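You operate a simulated robot arm through the tools that you are given. There is no shell and no other tool. Be economical: measure what you need, move in short steps, check, and stop when the job is done.

You run a simulated two-armed robot. Do the job below in one go: nothing can be reset, and whatever is moved stays where it is left.

JOB
Pick up the cream sleeve with one hand, pass it to the other hand and put it on the left end of the cream overlocker's table.

Only the result counts: the job must be done as asked and must still hold three seconds after the hand-in. Knocking over, shifting, dropping, spilling or breaking anything else fails it.

ROBOT AND FRAMES
Two 7-joint arms with two-finger parallel grippers on one trunk, on a base that drives. Base frame: it is fixed to the floor where the robot stands at the start and does not move with it; the origin is under the middle of the robot, x ahead of it, y to its left, z up. Readings come in mm, degrees, newtons and seconds.
The left shoulder is at the start at [110, 169, 1485], the right one opposite. With the tool pointing down near the work surface each hand reaches from about 280 to 680 mm from the robot's upright axis, wherever it stands, measured 20 degrees to its own side. Places, roughly: left end of the cream overlocker's table [-3000, 1400, 800]. Payload 1.57 kg a hand.
The TCP of each hand is the grasp point between the finger pads, 30 mm short of the fingertips. In the tool frame z runs along the fingers and y along their closing line. The gripper opens to 80 mm. The fingers are 17 mm wide and 12 mm thick; the gripper's body (40 by 82 mm) begins 80 mm behind the TCP.
Orientation is told as [roll, pitch, yaw] about the base's x, y, z axes, in that order, counted from this pose: with the fingers straight down and closing along the base's y, the tool's x points along the base's -x, its y along +y and its z along -z.

CONTROLS
- The arms move only by the tool apply_moves. It takes "left_plan", "right_plan" or both (then of equal length, played together; a hand with none holds still); each is a list of rows, each an object of numbers (a shift or turn left out is 0, a gripper value left out holds the last): "x", "y", "z": the shift along the tool's x, y, z in mm; "ax", "ay", "az": the turn, a rotation vector about the tool's x, y, z in rad. In form: [{"x": .., "y": .., "z": .., "ax": .., "ay": .., "az": ..}, ...]. A call has 1 to 8 rows; each row is the pose to reach, as a shift and turn from the pose commanded when the call began, along the tool's axes at that moment. "left_jaw" and "right_jaw" are, for a hand that has rows, the gripper command, from -1 (fully open) to 1 (shut), values between in proportion, set as the call begins (left out, the last holds). Rows are played at 5 a second. More than 50 mm and 8.6 degrees between two rows, or a gripper value outside its range, and nothing of the call is played. Where a pose cannot be reached the arm comes as near as it can. A force on the tool above 40 N (or 10 N above the force at the start of the call, whichever is more), or a blocked arm, ends the call early, and 0.2 s more pass. Each finger travels about 72 mm/s and halts on what it meets, pressing with about 41 N; the grip force reading is that of the motor and also rises with nothing between the fingers. The clock runs only during rows and for 0.2 s after the last one: add rows that repeat a pose to give the fingers time. The reply holds the time, the measured pose of the TCP, the force on the tool along the base axes, the opening and the grip force, in the units named above and with some noise, with the torque about the TCP (base axes, N m) and any sound that the robot's microphone picked up, and new pictures: "show" is both (left out), scene, wrist or none (wrist: the cameras of the hands that moved).
- Cameras (640 x 400 px; columns grow to the right, rows downward): "scene" is now at [142.7, -28.2, 1658.2]; the picture's right is [-0.40, -0.92, 0.00], its down [-0.78, 0.34, -0.53] and it looks along [0.49, -0.21, -0.85] (base axes); focal length 252 px, centre (320, 200). "left" rides on the left gripper at [72, 7, -122] in its tool frame; the picture's right is [-0.09, 1.00, 0.00], its down [-0.84, -0.08, -0.54] and it looks along [-0.54, -0.05, 0.84] (tool axes); focal length 238 px, centre (320, 200). "right" rides on the right gripper at [72, -7, -122] in its tool frame; the picture's right is [0.09, 1.00, 0.00], its down [-0.84, 0.08, -0.54] and it looks along [-0.54, 0.05, 0.84] (tool axes); focal length 238 px, centre (320, 200). There is no depth. A picture from a camera that has moved, and an enlarged one, comes with that camera's place and axes in the base frame and with its lens.
- lift_body(by): slides the trunk up (or, below 0, down) by that many mm; the arms and the scene camera ride with it, the base frame stays. It gives what a move gives, with no picture.
- base_move(legs): drives the robot by 1 to 6 legs, each [ahead, left, turn to the left] in mm, mm and degrees, along the robot's own axes; the way and the turn of a leg run together, so that a leg with both is an arc; at most 1500 mm and 180 degrees a leg. The arms and the cameras ride along, it lands a little off, and it stops where it bumps. It gives what a move gives, and a new picture of the scene camera.
- turn_head(pan, tilt): turns the head with the scene camera to pan (to the left, within 86 degrees either way) and tilt (down, from -29 to 69), counted from straight ahead of the robot. It gives what a move gives, and a new picture of the scene camera.
- inspect(camera, box): a new picture of the part [left, top, right, bottom] of that camera's present view, enlarged. The clock stands still meanwhile.
- finish_job(): hands the job in; it is judged then, once.

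Go step by step. Nothing tells you exact positions but the pictures and the camera data: compare them with the known pose of the tool, close in by small moves and look again before you grip or let go. The budget is 120 turns and 260 pictures, counting those below and the enlarged ones. Unless the task says otherwise, let go and move clear before handing in, and close with one line.

The tools are called after "Request:" as name(argument=value, ...) on one line, values as JSON. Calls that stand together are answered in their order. apply_moves: Moves the arms, as the interface text tells. Its arguments: {"type":"object","properties":{"left_plan":{"type":"array","items":{"type":"object","properties":{"x":{"type":"number"},"y":{"type":"number"},"z":{"type":"number"},"ax":{"type":"number"},"ay":{"type":"number"},"az":{"type":"number"}}}},"left_jaw":{"type":"number"},"right_plan":{"type":"array","items":{"type":"object","properties":{"x":{"type":"number"},"y":{"type":"number"},"z":{"type":"number"},"ax":{"type":"number"},"ay":{"type":"number"},"az":{"type":"number"}}}},"right_jaw":{"type":"number"},"show":{"type":"string","enum":["both","scene","wrist","none"]}},"required":[]} The other tools are called the same way: lift_body (by) slides the trunk up or down; base_move (legs) drives the base; turn_head (pan, tilt) turns the head that bears the scene camera; inspect (camera, box) takes an enlarged picture of a part of a camera's view; finish_job () hands the job in.

At the start:

```text
t: 0.0
left_ee_pos: [663.7, -34.2, 1055.7]
left_tool_rot: [0.1, 0.0, 0.0]
left_ft_force: [0.3, 0.9, -0.4]
left_torque: [0.0, -0.02, -0.01]
left_finger_gap: 80.0
left_gripper_force: 0.1
right_ee_pos: [399.6, -368.3, 979.4]
right_tool_rot: [0.0, 0.0, 0.0]
right_ft_force: [-0.1, 0.5, 0.5]
right_torque: [0.02, 0.0, 0.02]
right_finger_gap: 80.1
right_gripper_force: 0.0
trunk travel left (down, up): [-799.0, 91.0]
robot x, y, heading: [4.5, -1.3, -0.1]
head pan, tilt: [-23.5, 57.8]
```

scene: 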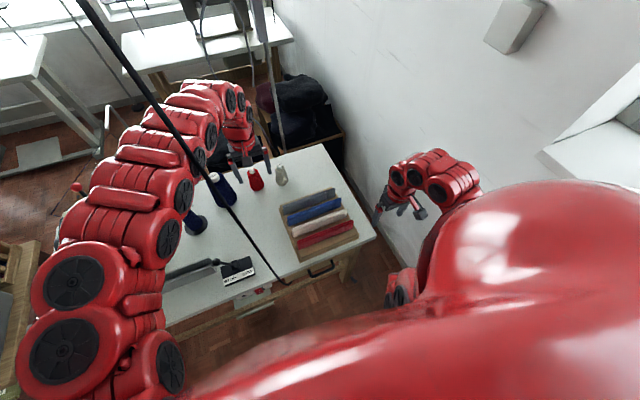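
right: 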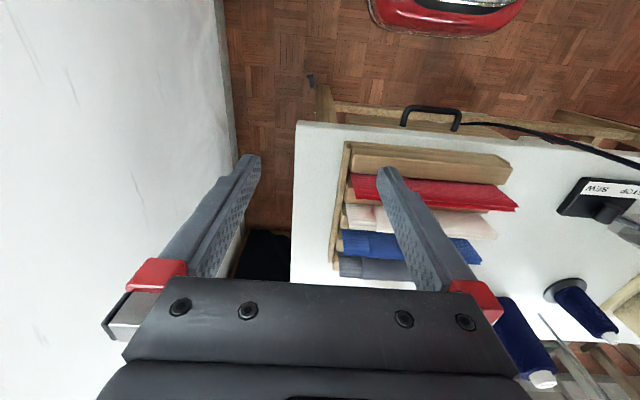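
left: 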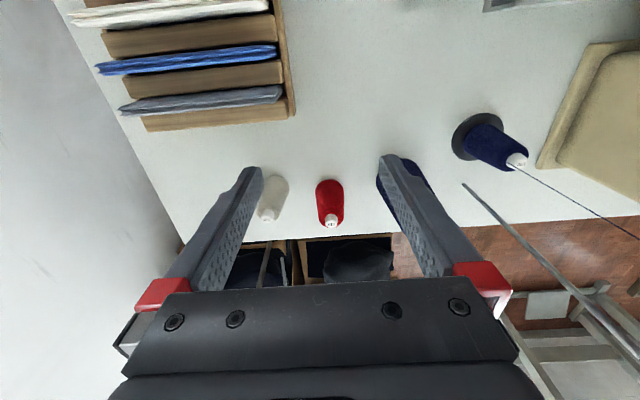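

I see a table with a wooden rack holding folded sleeves (grey, blue, cream, red). I look closer at it.

Request:
inspect(camera="scene", box=[240, 160, 400, 260])

Request:
inspect(camera="right", box=[300, 110, 540, 300])

Request:
inspect(camera="left", box=[50, 0, 310, 150])

```text
4.00 times, centred on (320, 210) of scene
camera zoom: at [142.7, -28.2, 1658.2], right [-0.4, -0.92, 0.0], down [-0.78, 0.34, -0.53], along [0.49, -0.21, -0.85], focal length 1008 px, centre (320, 160)
```

zoom: 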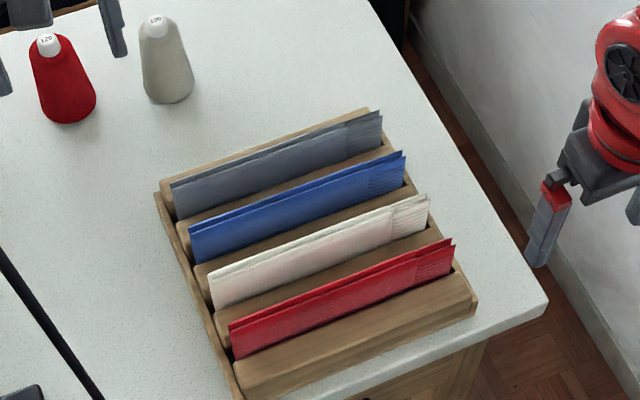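

```text
2.11 times, centred on (420, 205) of right
camera zoom: at [328.5, -374.3, 1100.8], right [-0.09, 1.0, 0.0], down [0.84, 0.08, 0.54], along [0.54, 0.05, -0.84], focal length 502 px, centre (110, 190)
```

zoom: 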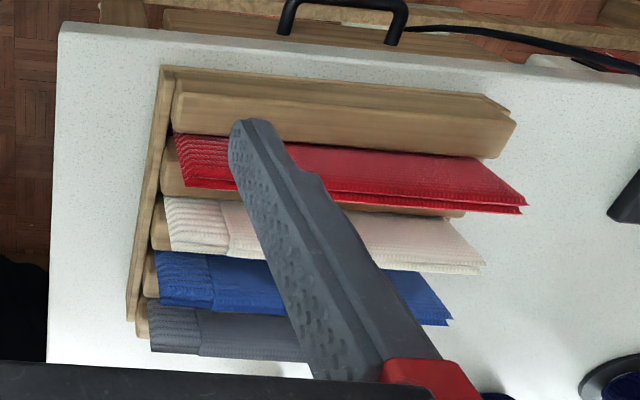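

```text
2.46 times, centred on (180, 75) of left
camera zoom: at [592.9, -29.1, 1176.0], right [0.09, 1.0, 0.0], down [0.84, -0.08, 0.54], along [0.54, -0.05, -0.84], focal length 587 px, centre (665, 508)
```

zoom: 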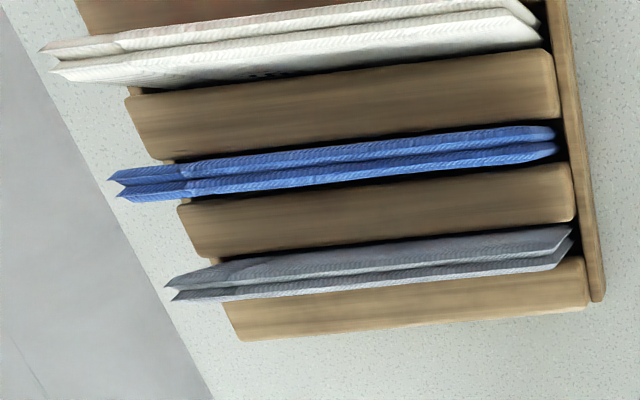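

The cream sleeve's top edge runs along y at about x 540, y −309 to −91, z 840. There is a black line in the scene view that I need to understand, so I look around before moving.

Request:
turn_head(pan=0, tilt=30)

Request:
turn_head(pan=80, tilt=25)

Request:
turn_head(pan=-80, tilt=25)

```text
t: 0.9
left_ee_pos: [664.1, -34.0, 1053.9]
left_tool_rot: [0.0, 0.1, 0.0]
left_ft_force: [-0.7, 0.6, -0.1]
left_torque: [0.05, -0.02, 0.03]
left_finger_gap: 80.0
left_gripper_force: 0.0
right_ee_pos: [400.5, -368.2, 978.3]
right_tool_rot: [0.0, 0.1, 0.0]
right_ft_force: [-0.5, -0.3, 0.4]
right_torque: [0.01, 0.01, 0.02]
right_finger_gap: 79.9
right_gripper_force: 0.0
trunk travel left (down, up): [-799.0, 91.0]
robot x, y, heading: [-0.3, -2.4, -0.0]
head pan, tilt: [0.0, 30.0]
camera scene: at [169.8, -0.7, 1697.7], right [0.0, -1.0, 0.0], down [-0.5, 0.0, -0.87], along [0.87, 0.0, -0.5], focal length 252 px, centre (320, 200)
```

scene: 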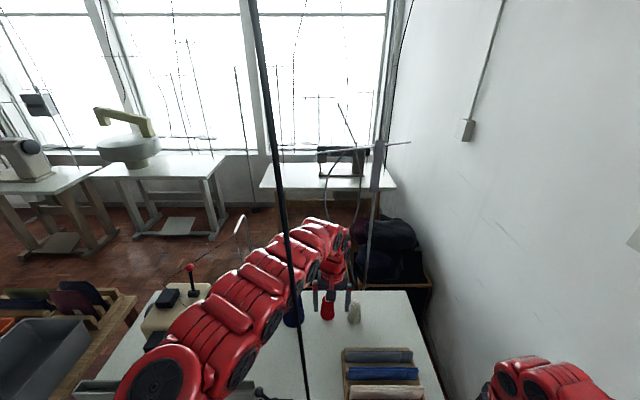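

```text
t: 2.5
left_ee_pos: [663.8, -34.8, 1055.7]
left_tool_rot: [0.1, 0.0, 0.1]
left_ft_force: [-0.8, 0.1, 0.3]
left_torque: [0.02, -0.02, -0.01]
left_finger_gap: 80.0
left_gripper_force: 0.0
right_ee_pos: [400.6, -368.1, 979.7]
right_tool_rot: [0.1, 0.0, 0.1]
right_ft_force: [0.1, 0.2, -0.4]
right_torque: [0.02, -0.01, 0.01]
right_finger_gap: 80.1
right_gripper_force: 0.0
trunk travel left (down, up): [-799.0, 91.0]
robot x, y, heading: [-1.1, -0.5, 0.1]
head pan, tilt: [80.0, 25.0]
camera scene: at [95.5, 90.1, 1705.7], right [0.98, -0.17, 0.0], down [-0.07, -0.42, -0.91], along [0.16, 0.89, -0.42], focal length 252 px, centre (320, 200)
```

scene: 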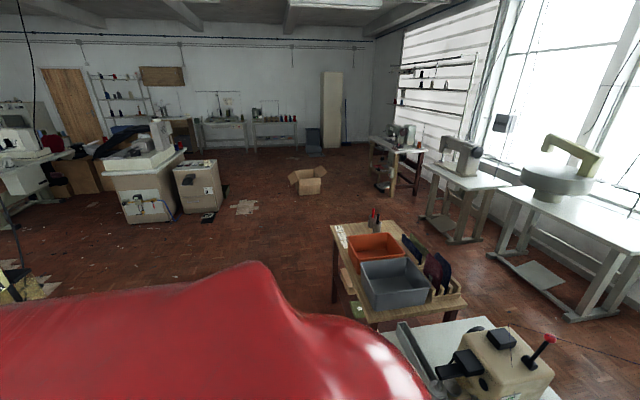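

```text
t: 4.9
left_ee_pos: [663.6, -35.0, 1054.5]
left_tool_rot: [-0.1, 0.0, 0.0]
left_ft_force: [0.4, -1.2, -0.2]
left_torque: [0.02, 0.01, -0.02]
left_finger_gap: 80.0
left_gripper_force: 0.0
right_ee_pos: [400.6, -367.8, 979.8]
right_tool_rot: [0.1, 0.1, 0.0]
right_ft_force: [0.2, -0.1, -0.1]
right_torque: [0.03, -0.01, 0.02]
right_finger_gap: 80.1
right_gripper_force: 0.0
trunk travel left (down, up): [-799.0, 91.0]
robot x, y, heading: [3.8, 0.4, -0.0]
head pan, tilt: [-80.0, 25.0]
camera scene: at [95.4, -91.3, 1705.7], right [-0.98, -0.17, 0.0], down [-0.07, 0.42, -0.91], along [0.16, -0.89, -0.42], focal length 252 px, centre (320, 200)
```

scene: 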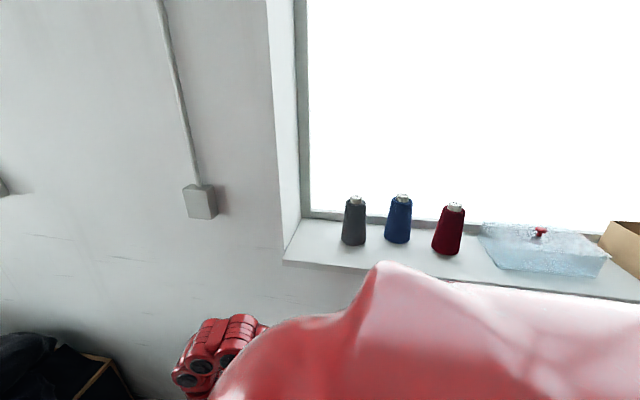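

A black cable hangs between me and the table, around x 410 and y 10–50. I look at it further, and at the ground behind and to my left.

Request:
turn_head(pan=-20, tilt=-25)

Request:
turn_head(pan=30, tilt=60)

Request:
turn_head(pan=-10, tilt=66)

```text
t: 6.2
left_ee_pos: [663.7, -35.5, 1053.7]
left_tool_rot: [0.0, -0.1, 0.1]
left_ft_force: [-0.1, 0.4, 0.1]
left_torque: [-0.03, -0.01, -0.01]
left_finger_gap: 80.0
left_gripper_force: 0.1
right_ee_pos: [399.3, -367.7, 979.4]
right_tool_rot: [0.0, 0.0, 0.0]
right_ft_force: [0.0, 0.8, 0.7]
right_torque: [0.02, 0.0, 0.01]
right_finger_gap: 80.2
right_gripper_force: 0.0
trunk travel left (down, up): [-799.0, 91.0]
robot x, y, heading: [0.5, -1.2, -0.1]
head pan, tilt: [-20.0, -25.0]
camera scene: at [146.2, -25.0, 1781.7], right [-0.34, -0.94, 0.0], down [0.4, -0.14, -0.91], along [0.85, -0.31, 0.42], focal length 252 px, centre (320, 200)
```

scene: 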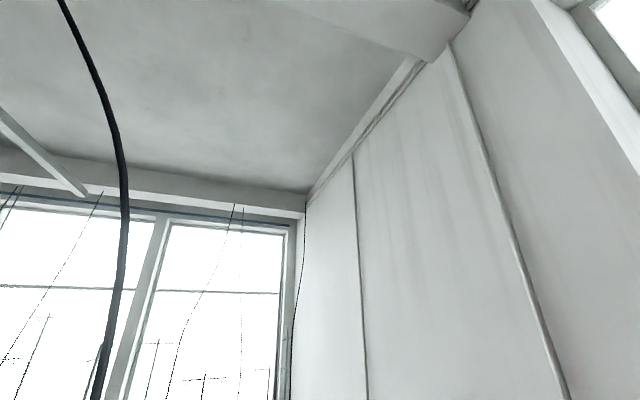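

```text
t: 7.8
left_ee_pos: [664.0, -34.0, 1055.0]
left_tool_rot: [0.0, 0.0, 0.0]
left_ft_force: [-0.2, -0.4, -0.2]
left_torque: [0.02, 0.04, 0.02]
left_finger_gap: 79.9
left_gripper_force: 0.1
right_ee_pos: [399.9, -367.5, 980.0]
right_tool_rot: [0.0, 0.0, 0.0]
right_ft_force: [-0.5, 0.0, 0.6]
right_torque: [0.0, 0.01, 0.03]
right_finger_gap: 80.1
right_gripper_force: 0.0
trunk travel left (down, up): [-799.0, 91.0]
robot x, y, heading: [0.8, 0.9, 0.0]
head pan, tilt: [30.0, 60.0]
camera scene: at [137.2, 32.7, 1655.7], right [0.5, -0.87, 0.0], down [-0.75, -0.43, -0.5], along [0.43, 0.25, -0.87], focal length 252 px, centre (320, 200)
```

scene: 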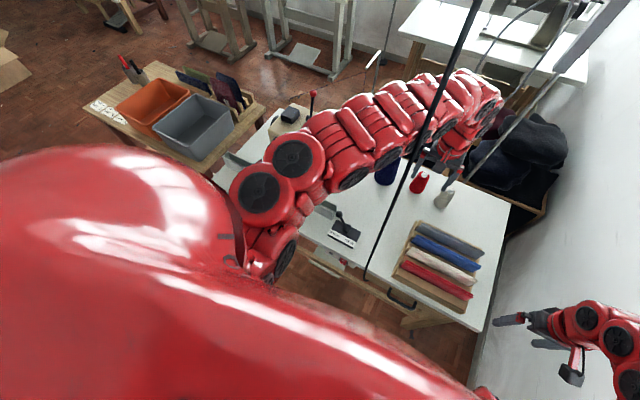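

```text
t: 8.9
left_ee_pos: [664.4, -34.2, 1055.0]
left_tool_rot: [0.0, 0.0, 0.0]
left_ft_force: [0.1, 0.5, 0.4]
left_torque: [-0.02, 0.03, 0.01]
left_finger_gap: 80.0
left_gripper_force: 0.1
right_ee_pos: [400.4, -368.5, 980.4]
right_tool_rot: [0.0, -0.1, 0.0]
right_ft_force: [0.8, -0.2, 0.1]
right_torque: [0.02, 0.0, 0.02]
right_finger_gap: 79.9
right_gripper_force: 0.1
trunk travel left (down, up): [-799.0, 91.0]
robot x, y, heading: [-1.1, 5.9, -0.2]
head pan, tilt: [-10.0, 66.0]
camera scene: at [138.0, -10.9, 1649.1], right [-0.17, -0.98, 0.0], down [-0.9, 0.16, -0.41], along [0.4, -0.07, -0.91], focal length 252 px, centre (320, 200)
```

scene: 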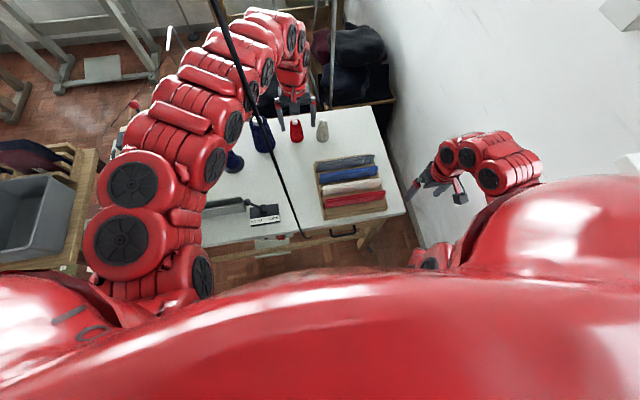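

The cable dangles near x 350–410, y 0–40, and the left arm is just beyond it on the left side. I swing the left hand away to the left and start turning the right hand so its fingers close across the sleeve.

Request:
apply_moves(left_plan=[{"y": 25}, {"y": 50}, {"y": 75}, {"y": 100}, {"y": 125}, {"y": 150}, {"y": 175}, {"y": 200}], right_plan=[{"az": -0.145}, {"az": -0.29}, {"az": -0.435}, {"az": -0.58}, {"az": -0.725}, {"az": -0.87}, {"az": -1.015}, {"az": -1.16}], show="both")

```text
t: 10.7
left_ee_pos: [665.3, 165.7, 1053.3]
left_tool_rot: [0.0, 0.1, 0.0]
left_ft_force: [0.7, 1.0, 0.3]
left_torque: [-0.02, 0.0, 0.0]
left_finger_gap: 80.3
left_gripper_force: 0.2
right_ee_pos: [401.5, -366.6, 979.9]
right_tool_rot: [0.0, 0.0, 66.5]
right_ft_force: [0.3, -0.2, -0.1]
right_torque: [-0.01, 0.0, 0.0]
right_finger_gap: 80.0
right_gripper_force: 0.0
trunk travel left (down, up): [-799.0, 91.0]
robot x, y, heading: [-1.6, 1.2, 0.2]
head pan, tilt: [-10.0, 66.0]
camera scene: at [137.8, -9.8, 1649.1], right [-0.17, -0.98, 0.0], down [-0.9, 0.16, -0.41], along [0.4, -0.07, -0.91], focal length 252 px, centre (320, 200)
camera right: at [378.1, -435.6, 1101.4], right [-0.95, 0.31, 0.0], down [0.26, 0.8, 0.54], along [0.17, 0.51, -0.84], focal length 238 px, centre (320, 200)
camera left: at [593.1, 171.9, 1175.3], right [0.09, 1.0, 0.0], down [0.84, -0.08, 0.54], along [0.54, -0.05, -0.84], focal length 238 px, centre (320, 200)
```

scene: 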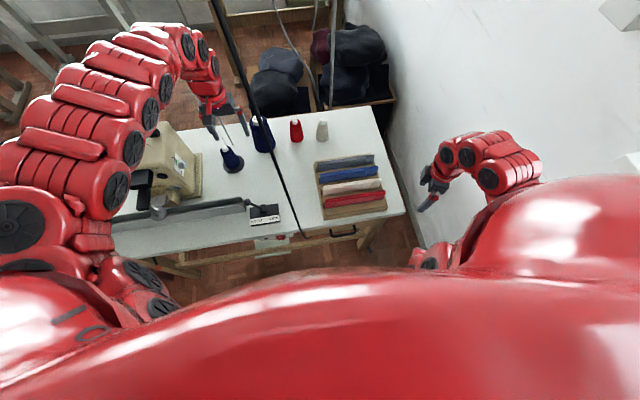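
right: 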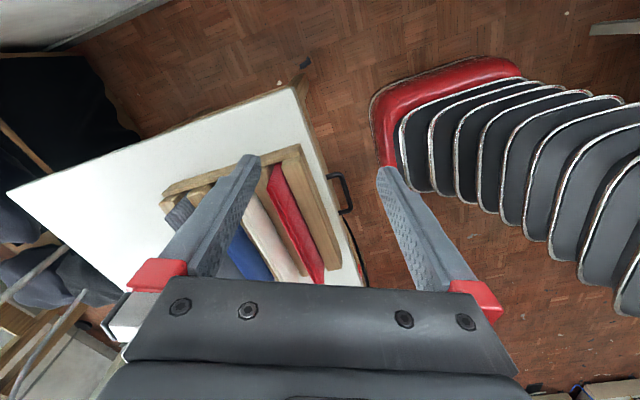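
left: 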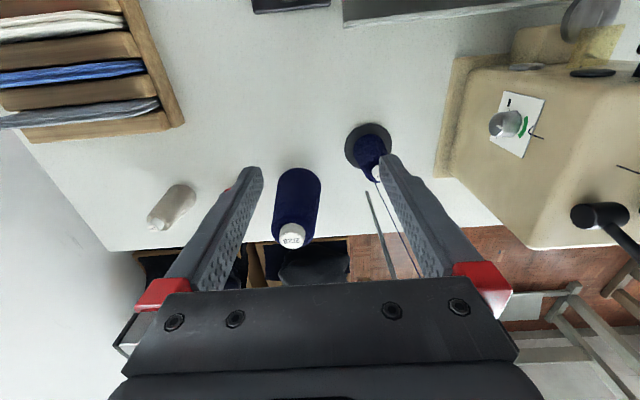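

Finishing the right hand's turn to 90°.

Request:
apply_moves(right_plan=[{"az": -0.14}, {"az": -0.28}, {"az": -0.41}], show="none")

```text
t: 11.5
left_ee_pos: [664.0, 165.4, 1054.6]
left_tool_rot: [-0.1, 0.0, 0.0]
left_ft_force: [-0.6, -0.2, -0.1]
left_torque: [-0.01, 0.0, 0.02]
left_finger_gap: 80.1
left_gripper_force: 0.0
right_ee_pos: [399.8, -368.3, 978.9]
right_tool_rot: [0.0, 0.1, 90.0]
right_ft_force: [0.4, -0.5, -0.1]
right_torque: [0.0, -0.03, -0.01]
right_finger_gap: 80.0
right_gripper_force: 0.1
trunk travel left (down, up): [-799.0, 91.0]
robot x, y, heading: [1.1, -0.4, -0.3]
head pan, tilt: [-10.0, 66.0]
```

The tool axes now read x = −y, y = −x and z = down in the base frame. I move over the −y part of the cream sleeve at a safe height.

Request:
apply_moves(right_plan=[{"x": -27, "y": -35}, {"x": -54, "y": -70}, {"x": -81, "y": -105}, {"x": -108, "y": -140}, {"x": -108, "y": -140, "z": 30}], show="both")

```text
t: 12.7
left_ee_pos: [665.0, 165.0, 1055.7]
left_tool_rot: [0.0, 0.0, 0.0]
left_ft_force: [-0.2, -0.9, 0.2]
left_torque: [0.01, -0.02, 0.02]
left_finger_gap: 79.8
left_gripper_force: 0.1
right_ee_pos: [542.0, -261.2, 948.6]
right_tool_rot: [0.0, 0.0, 90.0]
right_ft_force: [0.4, 0.1, 0.7]
right_torque: [0.02, -0.03, -0.01]
right_finger_gap: 79.9
right_gripper_force: 0.1
trunk travel left (down, up): [-799.0, 91.0]
robot x, y, heading: [0.5, 0.2, 0.1]
head pan, tilt: [-10.0, 66.0]
camera scene: at [137.3, -12.0, 1649.1], right [-0.17, -0.98, 0.0], down [-0.9, 0.16, -0.41], along [0.4, -0.07, -0.91], focal length 252 px, centre (320, 200)
camera right: at [547.6, -332.1, 1070.5], right [-1.0, -0.09, 0.0], down [-0.08, 0.84, 0.54], along [-0.05, 0.54, -0.84], focal length 238 px, centre (320, 200)
```

scene: 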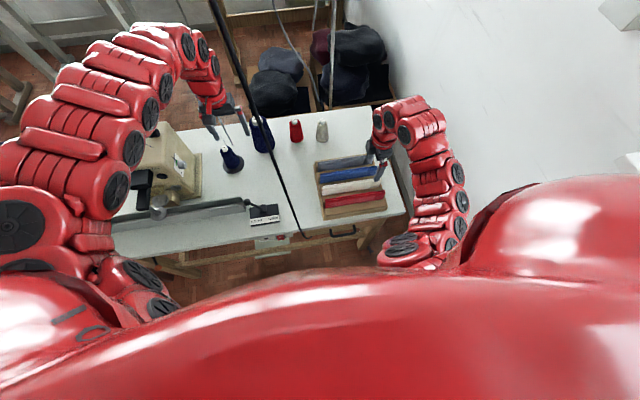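
right: 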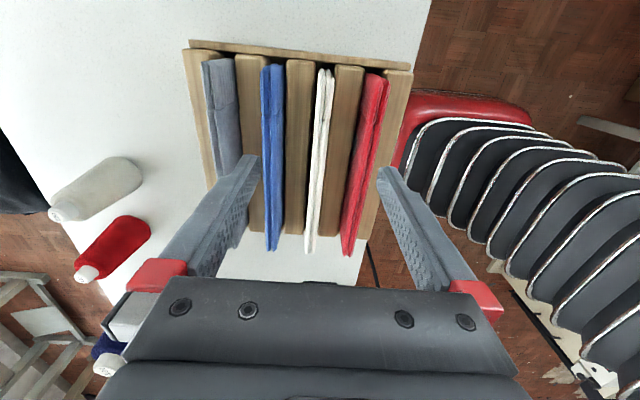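

Request:
inspect(camera="right", box=[180, 30, 420, 270])

```text
1.67 times, centred on (300, 150) of right
camera zoom: at [547.6, -332.1, 1070.5], right [-1.0, -0.09, 0.0], down [-0.08, 0.84, 0.54], along [-0.05, 0.54, -0.84], focal length 397 px, centre (353, 283)
```

zoom: 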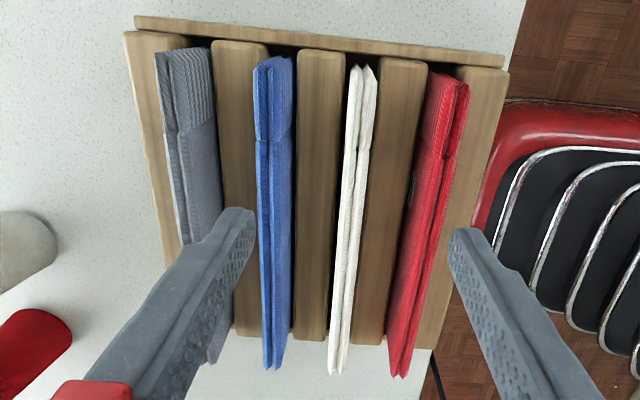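

The sleeve sits at x ≈ 540 with neighbours 50 mm either side, and the dividers top out near z 800. I half-close the jaw to 40 mm and descend partway.

Request:
apply_moves(right_plan=[{"y": 1}, {"y": 1}, {"y": 1}, {"y": 1, "z": 20}, {"y": 1, "z": 40}, {"y": 1, "z": 60}], right_jaw=0, show="wrist")

```text
t: 14.1
left_ee_pos: [664.8, 164.9, 1054.9]
left_tool_rot: [0.0, -0.1, 0.1]
left_ft_force: [-0.4, -0.4, 0.8]
left_torque: [0.01, -0.02, -0.03]
left_finger_gap: 79.9
left_gripper_force: 0.1
right_ee_pos: [538.8, -258.1, 889.5]
right_tool_rot: [-0.1, 0.1, 89.9]
right_ft_force: [0.6, -0.5, -0.5]
right_torque: [-0.01, 0.02, 0.02]
right_finger_gap: 40.1
right_gripper_force: 0.2
trunk travel left (down, up): [-799.0, 91.0]
robot x, y, heading: [3.1, 2.8, -0.1]
head pan, tilt: [-10.0, 66.0]
camera right: at [545.8, -331.8, 1010.2], right [-1.0, -0.09, 0.0], down [-0.08, 0.84, 0.54], along [-0.05, 0.54, -0.84], focal length 238 px, centre (320, 200)
```

right: 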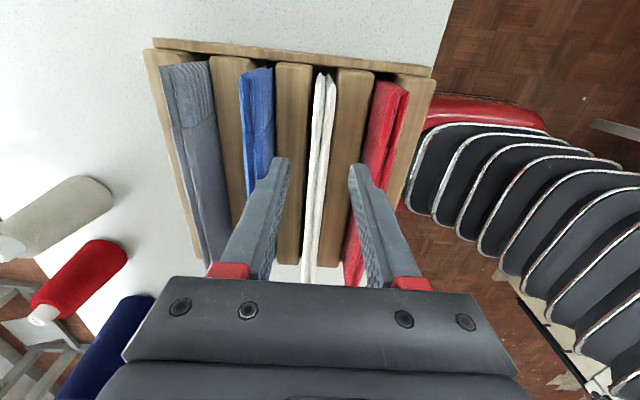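

Well centred. I descend a further 42 mm in small steps.

Request:
apply_moves(right_plan=[{"z": 15}, {"z": 28}, {"z": 36}, {"z": 42}], show="wrist")

Request:
inspect(camera="scene", box=[300, 90, 460, 250])

```text
t: 15.1
left_ee_pos: [664.7, 165.9, 1055.1]
left_tool_rot: [0.1, 0.0, 0.0]
left_ft_force: [0.3, -0.6, 0.8]
left_torque: [-0.02, -0.02, 0.02]
left_finger_gap: 79.9
left_gripper_force: 0.1
right_ee_pos: [539.1, -260.2, 847.2]
right_tool_rot: [0.1, 0.0, 89.9]
right_ft_force: [-0.6, 0.0, -0.6]
right_torque: [0.0, -0.03, -0.03]
right_finger_gap: 40.0
right_gripper_force: 0.1
trunk travel left (down, up): [-799.0, 91.0]
robot x, y, heading: [-1.3, 0.5, -0.0]
head pan, tilt: [-10.0, 66.0]
camera right: at [546.2, -331.6, 968.5], right [-1.0, -0.09, 0.0], down [-0.08, 0.84, 0.54], along [-0.05, 0.54, -0.84], focal length 238 px, centre (320, 200)
```

right: 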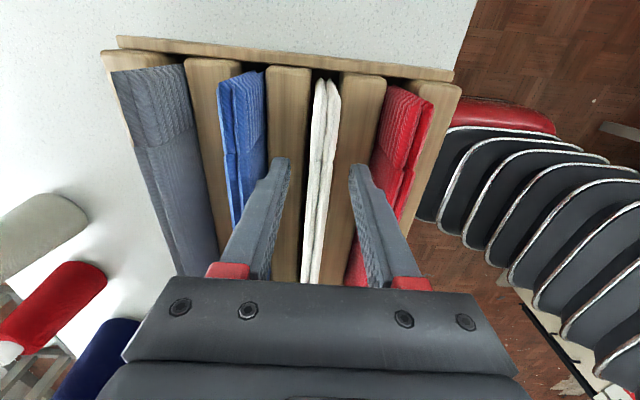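

```text
2.50 times, centred on (380, 170) of scene
camera zoom: at [138.1, -10.8, 1649.0], right [-0.17, -0.98, 0.0], down [-0.9, 0.16, -0.41], along [0.4, -0.07, -0.91], focal length 630 px, centre (170, 275)
```

zoom: 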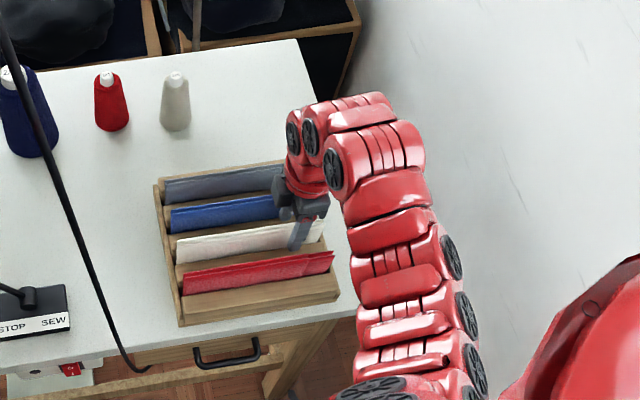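

Still clear. I go down another 7 mm and close.

Request:
apply_moves(right_plan=[{"z": 4}, {"z": 7}], show="none")

Request:
apply_moves(right_plan=[{}, {}, {}, {}], right_jaw=1, show="wrist")

```text
t: 15.7
left_ee_pos: [663.8, 164.9, 1054.1]
left_tool_rot: [0.0, 0.0, -0.1]
left_ft_force: [0.2, -0.7, 1.1]
left_torque: [-0.03, -0.03, -0.01]
left_finger_gap: 79.7
left_gripper_force: 0.0
right_ee_pos: [539.4, -260.4, 840.8]
right_tool_rot: [0.0, 0.1, 90.1]
right_ft_force: [1.6, 0.0, 0.5]
right_torque: [0.02, 0.0, 0.0]
right_finger_gap: 39.9
right_gripper_force: 0.0
trunk travel left (down, up): [-799.0, 91.0]
robot x, y, heading: [-4.1, 0.1, 0.0]
head pan, tilt: [-10.0, 66.0]
```

```text
t: 16.7
left_ee_pos: [663.5, 164.9, 1054.1]
left_tool_rot: [0.0, -0.1, 0.0]
left_ft_force: [-0.6, -0.1, -0.1]
left_torque: [0.0, 0.0, -0.01]
left_finger_gap: 80.0
left_gripper_force: 0.1
right_ee_pos: [538.8, -259.9, 840.1]
right_tool_rot: [0.1, 0.0, 90.0]
right_ft_force: [-0.1, 0.4, 0.4]
right_torque: [-0.06, -0.04, -0.03]
right_finger_gap: 15.1
right_gripper_force: 30.5
trunk travel left (down, up): [-799.0, 91.0]
robot x, y, heading: [3.8, 0.9, 0.1]
head pan, tilt: [-10.0, 66.0]
camera right: at [546.3, -331.6, 961.6], right [-1.0, -0.09, 0.0], down [-0.08, 0.84, 0.54], along [-0.05, 0.54, -0.84], focal length 238 px, centre (320, 200)
```

right: 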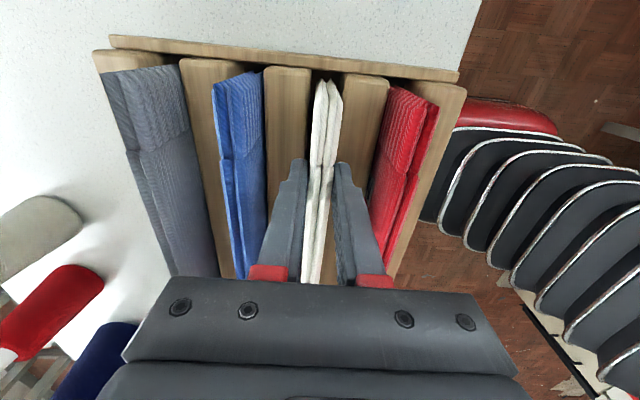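

Gripped, with the gap at 15 mm and the force at 30 N. I lift straight up.

Request:
apply_moves(right_plan=[{"z": -15}, {"z": -35}, {"z": -60}, {"z": -90}, {"z": -120}, {"z": -150}, {"z": -180}], show="both")

```text
t: 18.3
left_ee_pos: [665.1, 164.8, 1054.1]
left_tool_rot: [0.0, -0.1, 0.0]
left_ft_force: [-0.1, 1.1, 0.1]
left_torque: [-0.01, 0.0, 0.03]
left_finger_gap: 80.0
left_gripper_force: 0.1
right_ee_pos: [540.8, -260.6, 986.8]
right_tool_rot: [-0.4, -0.2, 90.0]
right_ft_force: [0.1, 0.2, -0.5]
right_torque: [0.0, 0.02, 0.01]
right_finger_gap: 15.1
right_gripper_force: 30.6
right hand out of reach, approached as far as the arm can: row 6, 7
trunk travel left (down, up): [-799.0, 91.0]
robot x, y, heading: [-0.3, -2.6, -0.0]
head pan, tilt: [-10.0, 66.0]
camera scene: at [138.2, -11.1, 1649.0], right [-0.17, -0.98, 0.0], down [-0.9, 0.16, -0.41], along [0.4, -0.07, -0.91], focal length 252 px, centre (320, 200)
camera right: at [545.9, -332.1, 1108.7], right [-1.0, -0.09, 0.0], down [-0.08, 0.84, 0.54], along [-0.05, 0.54, -0.84], focal length 238 px, centre (320, 200)
```

scene: 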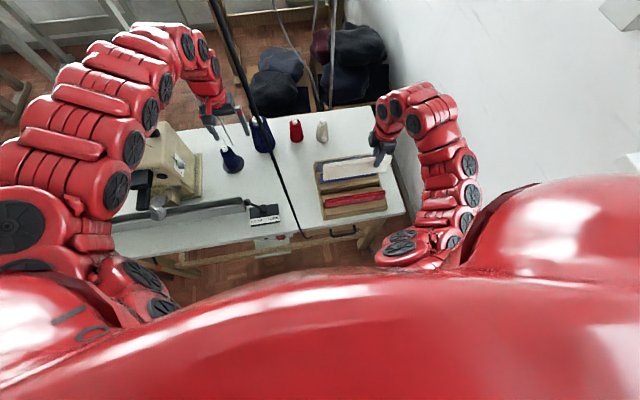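
right: 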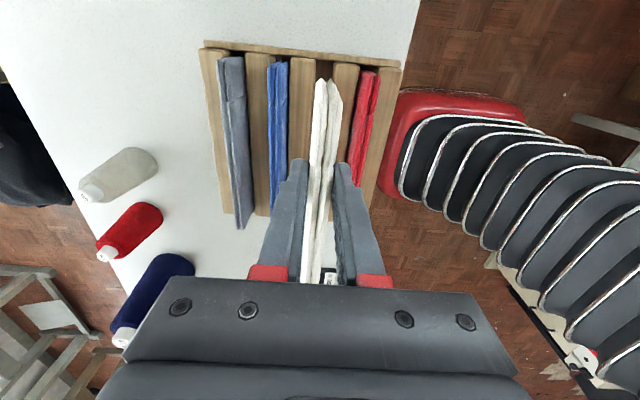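

The sleeve is out of the rack. I raise the trunk to clear everything, then check the floor to the sides and rear.

Request:
lift_body(by=85)

Request:
turn_head(pan=86, tilt=45)

Request:
turn_head(pan=-86, tilt=50)

```text
t: 19.5
left_ee_pos: [664.0, 165.3, 1138.8]
left_tool_rot: [0.0, 0.0, 0.0]
left_ft_force: [0.5, -0.7, 0.0]
left_torque: [0.01, 0.0, -0.01]
left_finger_gap: 80.1
left_gripper_force: 0.1
right_ee_pos: [540.3, -260.6, 1072.5]
right_tool_rot: [-0.2, -0.2, 90.0]
right_ft_force: [-0.7, 0.0, -0.7]
right_torque: [-0.04, -0.02, 0.02]
right_finger_gap: 15.0
right_gripper_force: 30.9
trunk travel left (down, up): [-884.0, 6.0]
robot x, y, heading: [-1.6, 0.6, 0.2]
head pan, tilt: [-10.0, 66.0]
```

```text
t: 21.2
left_ee_pos: [664.9, 167.0, 1139.4]
left_tool_rot: [0.0, 0.0, -0.1]
left_ft_force: [-0.8, -0.9, 0.4]
left_torque: [-0.01, 0.01, 0.01]
left_finger_gap: 80.1
left_gripper_force: 0.1
right_ee_pos: [539.9, -260.0, 1072.1]
right_tool_rot: [-0.3, -0.1, 90.0]
right_ft_force: [1.4, 0.4, -1.9]
right_torque: [-0.02, 0.0, -0.05]
right_finger_gap: 14.7
right_gripper_force: 30.4
trunk travel left (down, up): [-884.0, 6.0]
robot x, y, heading: [-0.2, 0.4, -0.1]
head pan, tilt: [85.9, 45.0]
camera scene: at [85.4, 80.6, 1760.1], right [1.0, -0.07, 0.0], down [-0.05, -0.71, -0.71], along [0.05, 0.71, -0.71], focal length 252 px, centre (320, 200)
```

scene: 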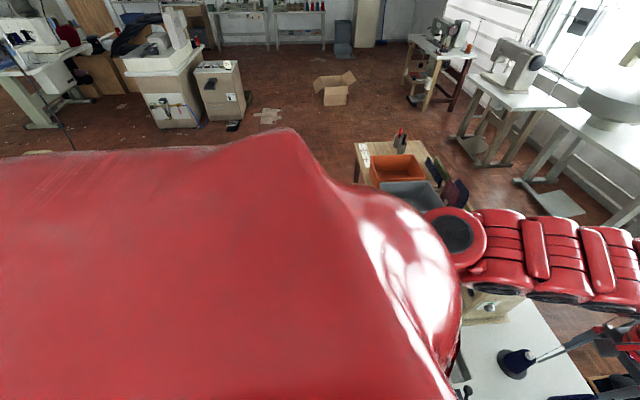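

```text
t: 23.8
left_ee_pos: [664.0, 163.8, 1138.0]
left_tool_rot: [0.0, 0.1, 0.0]
left_ft_force: [0.6, -0.5, -0.5]
left_torque: [0.02, -0.01, 0.0]
left_finger_gap: 80.0
left_gripper_force: 0.1
right_ee_pos: [540.1, -260.2, 1072.9]
right_tool_rot: [-0.4, -0.1, 90.0]
right_ft_force: [-0.4, -0.3, 0.2]
right_torque: [-0.01, 0.03, 0.0]
right_finger_gap: 14.9
right_gripper_force: 30.6
trunk travel left (down, up): [-884.0, 6.0]
robot x, y, heading: [-4.5, -2.5, -0.0]
head pan, tilt: [-85.9, 50.0]
camera scene: at [85.0, -77.4, 1753.2], right [-1.0, -0.07, 0.0], down [-0.05, 0.76, -0.64], along [0.05, -0.64, -0.77], focal length 252 px, centre (320, 200)
```

scene: 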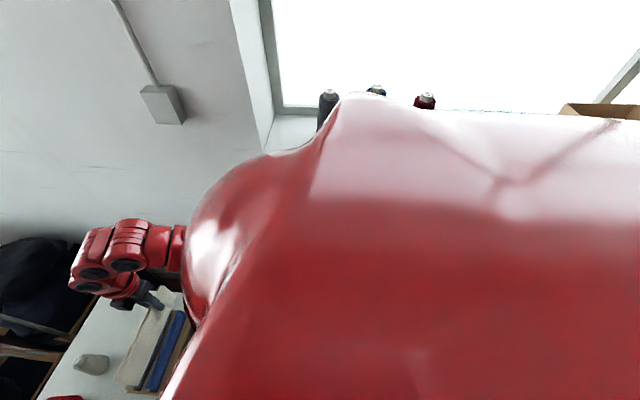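

Nothing is close on the sides. I shift the left hand further left, then back straight out so both hands clear the cable.

Request:
apply_moves(left_plan=[{"y": 35}, {"y": 70}], show="none")

Request:
turn_head(pan=0, tilt=55)

Request:
base_move(legs=[[-200, 0, 0]])

```text
t: 24.4
left_ee_pos: [664.9, 236.0, 1139.8]
left_tool_rot: [0.0, -0.1, 0.0]
left_ft_force: [-0.4, 0.5, 0.0]
left_torque: [-0.04, -0.02, -0.03]
left_finger_gap: 80.3
left_gripper_force: 0.1
right_ee_pos: [539.2, -258.2, 1073.1]
right_tool_rot: [-0.3, 0.0, 90.0]
right_ft_force: [0.7, 0.0, -1.4]
right_torque: [-0.02, 0.01, -0.01]
right_finger_gap: 14.8
right_gripper_force: 30.7
trunk travel left (down, up): [-884.0, 6.0]
robot x, y, heading: [-0.7, 1.3, 0.3]
head pan, tilt: [-85.9, 50.0]
```

```text
t: 26.0
left_ee_pos: [665.2, 234.6, 1139.3]
left_tool_rot: [0.0, 0.0, 0.0]
left_ft_force: [-0.4, -0.8, -1.0]
left_torque: [0.01, 0.02, 0.0]
left_finger_gap: 79.8
left_gripper_force: 0.1
right_ee_pos: [539.2, -260.1, 1070.8]
right_tool_rot: [-0.3, 0.0, 90.0]
right_ft_force: [0.6, -0.2, -1.1]
right_torque: [-0.02, 0.02, 0.03]
right_finger_gap: 15.0
right_gripper_force: 30.9
trunk travel left (down, up): [-884.0, 6.0]
robot x, y, heading: [-0.7, -1.2, -0.2]
head pan, tilt: [0.0, 55.0]
camera scene: at [151.6, -0.4, 1746.7], right [0.0, -1.0, 0.0], down [-0.82, 0.0, -0.57], along [0.57, 0.0, -0.82], focal length 252 px, centre (320, 200)
```

scene: 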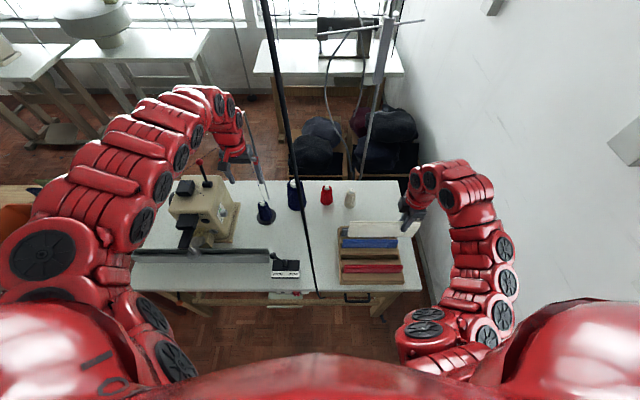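

```text
t: 27.6
left_ee_pos: [468.3, 234.7, 1137.7]
left_tool_rot: [-0.1, 0.1, 0.0]
left_ft_force: [0.9, 0.2, 0.8]
left_torque: [0.0, 0.02, -0.01]
left_finger_gap: 80.2
left_gripper_force: 0.1
right_ee_pos: [342.3, -261.1, 1070.6]
right_tool_rot: [-0.2, -0.1, 89.9]
right_ft_force: [0.8, 0.2, -0.6]
right_torque: [-0.02, 0.05, -0.04]
right_finger_gap: 15.3
right_gripper_force: 30.8
trunk travel left (down, up): [-884.0, 6.0]
robot x, y, heading: [-201.1, -2.1, -0.1]
head pan, tilt: [0.0, 55.0]
camera scene: at [-44.7, -0.5, 1746.4], right [0.0, -1.0, 0.0], down [-0.82, 0.0, -0.57], along [0.57, 0.0, -0.82], focal length 252 px, centre (320, 200)
```

scene: 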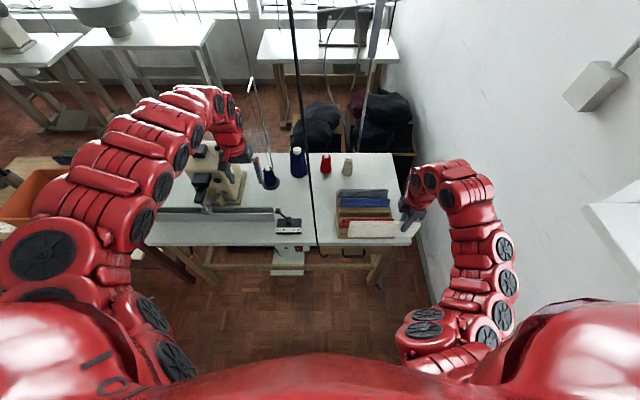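

Backing is clean; the sleeve is still held. I keep backing.

Request:
base_move(legs=[[-350, 0, 0]])

```text
t: 29.4
left_ee_pos: [323.4, 233.7, 1137.6]
left_tool_rot: [0.0, 0.1, 0.0]
left_ft_force: [1.3, 0.0, -0.5]
left_torque: [0.01, 0.05, 0.03]
left_finger_gap: 80.1
left_gripper_force: 0.1
right_ee_pos: [198.8, -259.4, 1071.0]
right_tool_rot: [0.0, -0.1, 89.9]
right_ft_force: [0.5, -0.3, -1.2]
right_torque: [0.01, 0.04, -0.02]
right_finger_gap: 15.0
right_gripper_force: 31.0
trunk travel left (down, up): [-884.0, 6.0]
robot x, y, heading: [-343.3, 0.7, -0.1]
head pan, tilt: [0.0, 55.0]
stopped in leg 1: the robot was blocked; the commanded pose is now the measured one
camera scene: at [-187.1, -0.1, 1746.2], right [0.0, -1.0, 0.0], down [-0.82, 0.0, -0.57], along [0.57, 0.0, -0.82], focal length 252 px, centre (320, 200)
```

scene: 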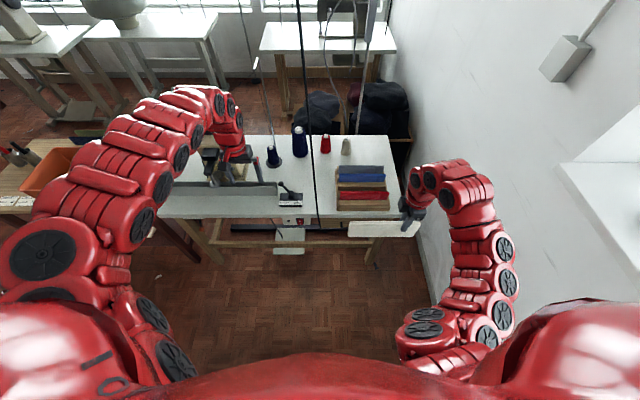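

Something behind me blocked the drive at x = −343, so I ease forward a little. I also begin turning the left hand for the handover, with its camera on the outer side.

Request:
base_move(legs=[[40, 0, 0]])

Request:
apply_moves(left_plan=[{"az": 0.145, "x": 20}, {"az": 0.29, "x": 40}, {"az": 0.435, "x": 60}, {"az": 0.58, "x": 80}, {"az": 0.725, "x": 100}, {"az": 0.87, "x": 120}, {"az": 1.015, "x": 140}, {"az": 1.16, "x": 160}], right_plan=[{"x": -15, "y": 8}, {"x": -30, "y": 16}, {"x": -45, "y": 24}, {"x": -60, "y": 32}, {"x": -75, "y": 40}, {"x": -90, "y": 48}, {"x": -105, "y": 56}, {"x": -120, "y": 64}], show="scene")

```text
t: 30.2
left_ee_pos: [353.7, 234.0, 1144.1]
left_tool_rot: [0.1, -0.3, 0.1]
left_ft_force: [-1.0, -1.0, 0.1]
left_torque: [0.0, -0.06, -0.01]
left_finger_gap: 79.7
left_gripper_force: 0.0
right_ee_pos: [227.7, -260.3, 1076.8]
right_tool_rot: [-0.7, -0.2, 89.9]
right_ft_force: [-0.8, -1.5, 0.0]
right_torque: [-0.04, -0.07, 0.01]
right_finger_gap: 15.1
right_gripper_force: 30.9
trunk travel left (down, up): [-884.0, 6.0]
robot x, y, heading: [-303.4, 1.1, -0.0]
head pan, tilt: [0.0, 55.0]
camera scene: at [-163.7, -0.1, 1747.8], right [0.0, -1.0, 0.0], down [-0.82, 0.0, -0.58], along [0.58, 0.0, -0.82], focal length 252 px, centre (320, 200)
```

scene: 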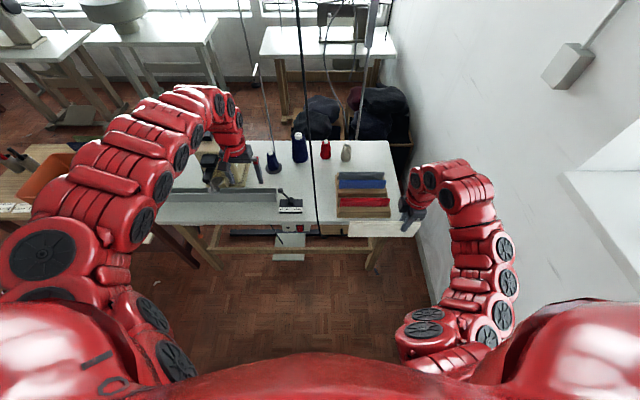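

```text
t: 32.0
left_ee_pos: [323.7, 254.2, 1107.9]
left_tool_rot: [-0.5, 0.1, -66.5]
left_ft_force: [0.9, -0.7, -0.3]
left_torque: [-0.02, 0.05, -0.01]
left_finger_gap: 79.9
left_gripper_force: 0.0
left hand out of reach, approached as far as the arm can: row 2, 3, 4, 5, 6, 7, 8
right_ee_pos: [169.5, -140.5, 1072.9]
right_tool_rot: [-0.3, -0.2, 90.0]
right_ft_force: [0.6, 0.0, -0.8]
right_torque: [-0.05, -0.02, -0.01]
right_finger_gap: 14.9
right_gripper_force: 30.9
trunk travel left (down, up): [-884.0, 6.0]
robot x, y, heading: [-303.4, 2.3, -0.0]
head pan, tilt: [0.0, 55.0]
camera scene: at [-153.2, -1.5, 1746.6], right [0.0, -1.0, 0.0], down [-0.82, 0.0, -0.57], along [0.57, 0.0, -0.82], focal length 252 px, centre (320, 200)
```

scene: 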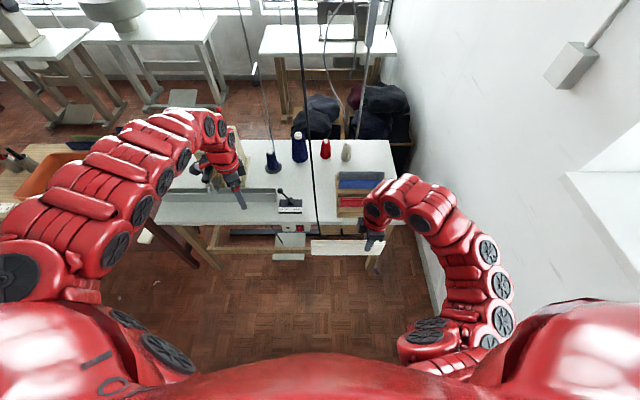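

The left hand is at its upper reach limit, so I lower both hands about 120 mm. The area in front is free floor. The left hand also finishes its turn.

Request:
apply_moves(left_plan=[{"az": 0.07, "z": 20}, {"az": 0.14, "z": 40}, {"az": 0.21, "z": 60}, {"az": 0.28, "z": 80}, {"az": 0.35, "z": 100}, {"az": 0.41, "z": 100}], right_plan=[{"z": 25}, {"z": 50}, {"z": 75}, {"z": 100}, {"z": 125}, {"z": 150}], show="both")

```text
t: 33.4
left_ee_pos: [324.8, 255.7, 1008.6]
left_tool_rot: [0.0, 0.0, -90.1]
left_ft_force: [-1.0, 0.9, -0.2]
left_torque: [-0.03, -0.02, -0.03]
left_finger_gap: 80.0
left_gripper_force: 0.1
right_ee_pos: [169.9, -140.0, 923.4]
right_tool_rot: [-0.3, -0.1, 89.8]
right_ft_force: [0.4, -0.6, -0.4]
right_torque: [-0.03, -0.02, 0.01]
right_finger_gap: 14.8
right_gripper_force: 31.1
trunk travel left (down, up): [-884.0, 6.0]
robot x, y, heading: [-301.2, -1.8, 0.1]
head pan, tilt: [0.0, 55.0]
camera scene: at [-153.9, 0.2, 1746.8], right [0.0, -1.0, 0.0], down [-0.82, 0.0, -0.57], along [0.57, 0.0, -0.82], focal length 252 px, centre (320, 200)
camera right: at [176.8, -212.1, 1043.9], right [-1.0, -0.09, -0.01], down [-0.08, 0.84, 0.54], along [-0.04, 0.54, -0.84], focal length 238 px, centre (320, 200)
camera left: at [333.1, 326.6, 1130.7], right [1.0, -0.09, 0.0], down [-0.08, -0.84, 0.54], along [-0.05, -0.54, -0.84], focal length 238 px, centre (320, 200)
```

scene: 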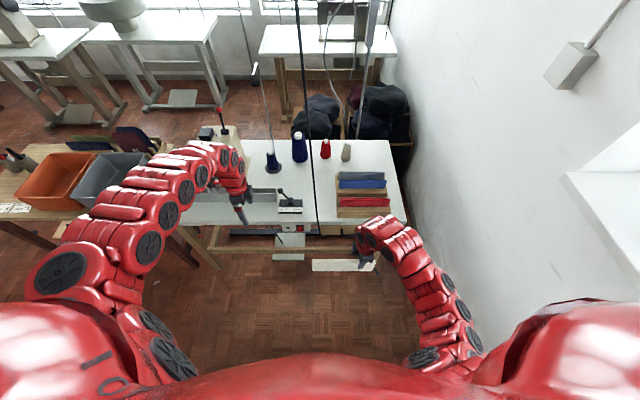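
right: 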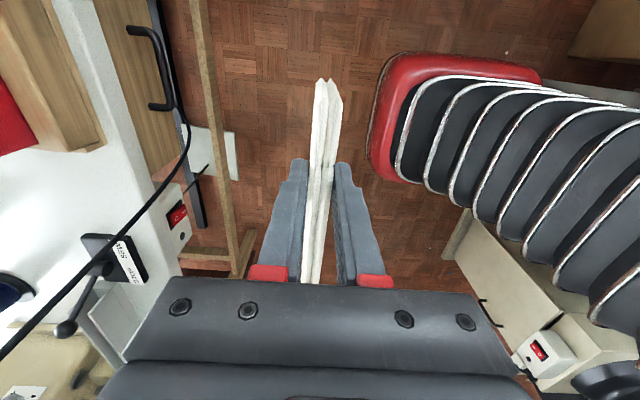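
left: 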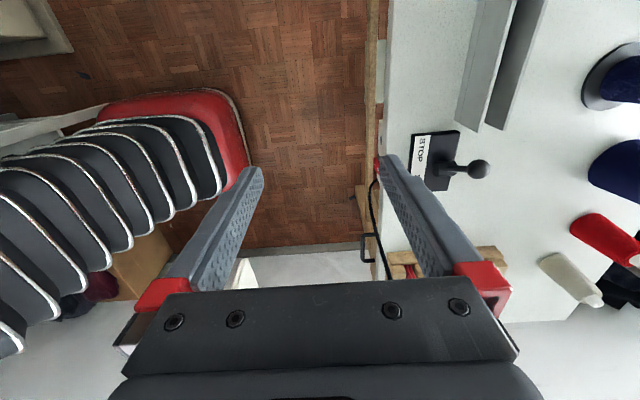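

Now I move the left hand above the sleeve's free end, retracting in x first and then crossing to the right.

Request:
apply_moves(left_plan=[{"y": -45}, {"y": -90}, {"y": -135, "x": -10}, {"y": -155, "x": -50}, {"y": -155, "x": -95}, {"y": -155, "x": -140}, {"y": -155, "x": -185}, {"y": -155, "x": -225}], show="both")

```text
t: 35.2
left_ee_pos: [241.8, 28.5, 987.5]
left_tool_rot: [-0.2, 0.0, -90.0]
left_ft_force: [0.8, 0.4, 0.0]
left_torque: [-0.02, -0.01, 0.0]
left_finger_gap: 80.0
left_gripper_force: 0.0
left hand out of reach, approached as far as the arm can: row 2, 3, 4, 5, 6, 7, 8
right_ee_pos: [171.1, -139.4, 923.4]
right_tool_rot: [-0.4, -0.1, 89.9]
right_ft_force: [-0.3, 0.5, -1.0]
right_torque: [-0.03, 0.01, 0.0]
right_finger_gap: 15.2
right_gripper_force: 31.2
trunk travel left (down, up): [-884.0, 6.0]
robot x, y, heading: [-308.2, -0.1, 0.1]
head pan, tilt: [0.0, 55.0]
camera scene: at [-153.4, 0.3, 1746.7], right [0.0, -1.0, 0.0], down [-0.82, 0.0, -0.57], along [0.57, 0.0, -0.82], focal length 252 px, centre (320, 200)
camera left: at [248.9, 99.5, 1109.2], right [1.0, -0.09, 0.0], down [-0.08, -0.84, 0.54], along [-0.05, -0.54, -0.84], focal length 238 px, centre (320, 200)
```

scene: 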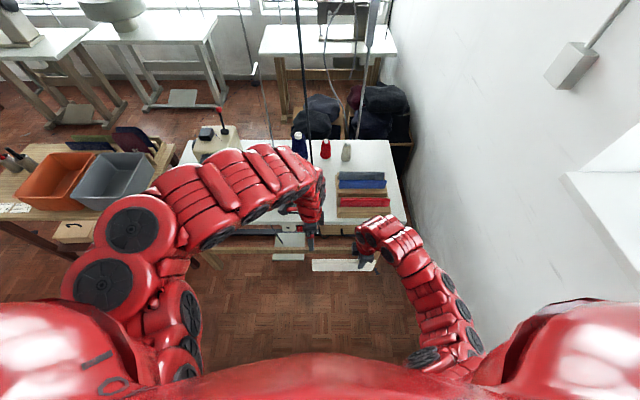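
left: 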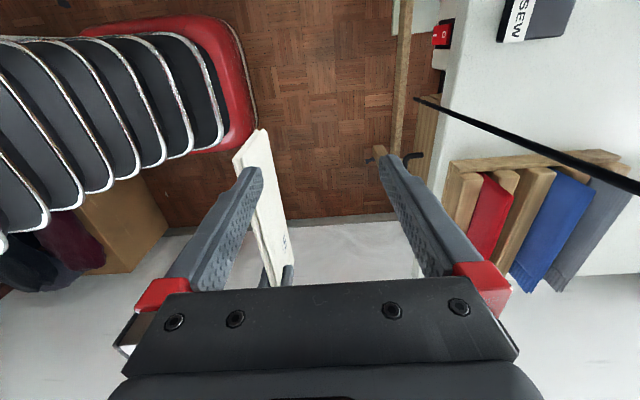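

The left arm can't reach in that close at this height, so I lower both hands. The right goes first so the gap stays clear.

Request:
apply_moves(right_plan=[{"z": 30}, {"z": 60}, {"z": 90}, {"z": 120}], show="none")

Request:
apply_moves(left_plan=[{"z": 30}, {"z": 60}, {"z": 60, "y": -24}, {"z": 60, "y": -48}, {"z": 60, "y": -71}], show="both")

```text
t: 36.2
left_ee_pos: [242.6, 29.2, 987.4]
left_tool_rot: [-0.2, 0.0, -90.0]
left_ft_force: [1.1, -0.1, 0.1]
left_torque: [-0.03, -0.01, -0.01]
left_finger_gap: 79.9
left_gripper_force: 0.1
right_ee_pos: [172.8, -138.7, 802.2]
right_tool_rot: [-0.3, 0.0, 90.0]
right_ft_force: [1.7, 0.4, -0.6]
right_torque: [-0.03, 0.01, 0.02]
right_finger_gap: 14.9
right_gripper_force: 31.1
trunk travel left (down, up): [-884.0, 6.0]
robot x, y, heading: [-304.9, -0.3, -0.2]
head pan, tilt: [0.0, 55.0]
```

```text
t: 37.4
left_ee_pos: [191.3, 21.0, 913.1]
left_tool_rot: [-0.2, 0.0, -90.0]
left_ft_force: [-0.4, 0.3, -0.3]
left_torque: [-0.02, -0.01, -0.01]
left_finger_gap: 80.3
left_gripper_force: 0.0
left hand out of reach, approached as far as the arm can: row 4, 5
right_ee_pos: [173.8, -140.2, 802.1]
right_tool_rot: [-0.2, -0.1, 89.8]
right_ft_force: [-0.2, 0.2, -1.2]
right_torque: [0.01, -0.02, 0.0]
right_finger_gap: 15.2
right_gripper_force: 31.3
trunk travel left (down, up): [-884.0, 6.0]
robot x, y, heading: [-308.1, 4.9, -0.1]
head pan, tilt: [0.0, 55.0]
camera scene: at [-152.5, -0.7, 1746.5], right [0.0, -1.0, 0.0], down [-0.82, 0.0, -0.57], along [0.57, 0.0, -0.82], focal length 252 px, centre (320, 200)
camera left: at [199.2, 91.6, 1034.6], right [1.0, -0.09, 0.0], down [-0.08, -0.84, 0.54], along [-0.05, -0.54, -0.84], focal length 238 px, centre (320, 200)
```

scene: 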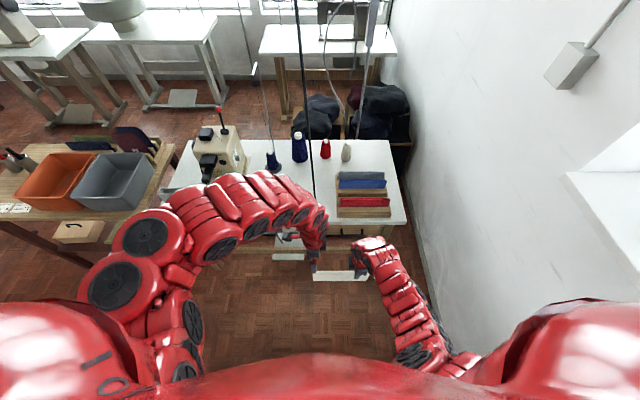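
left: 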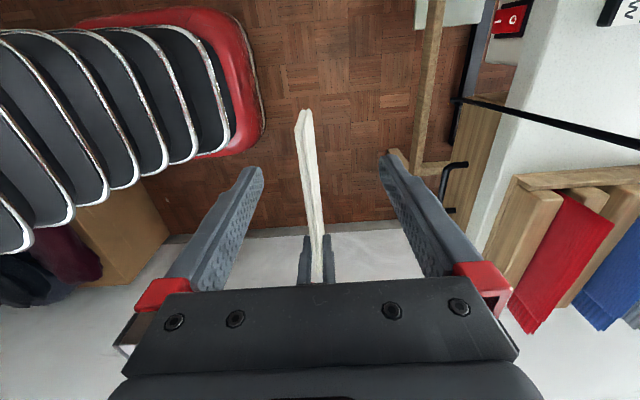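

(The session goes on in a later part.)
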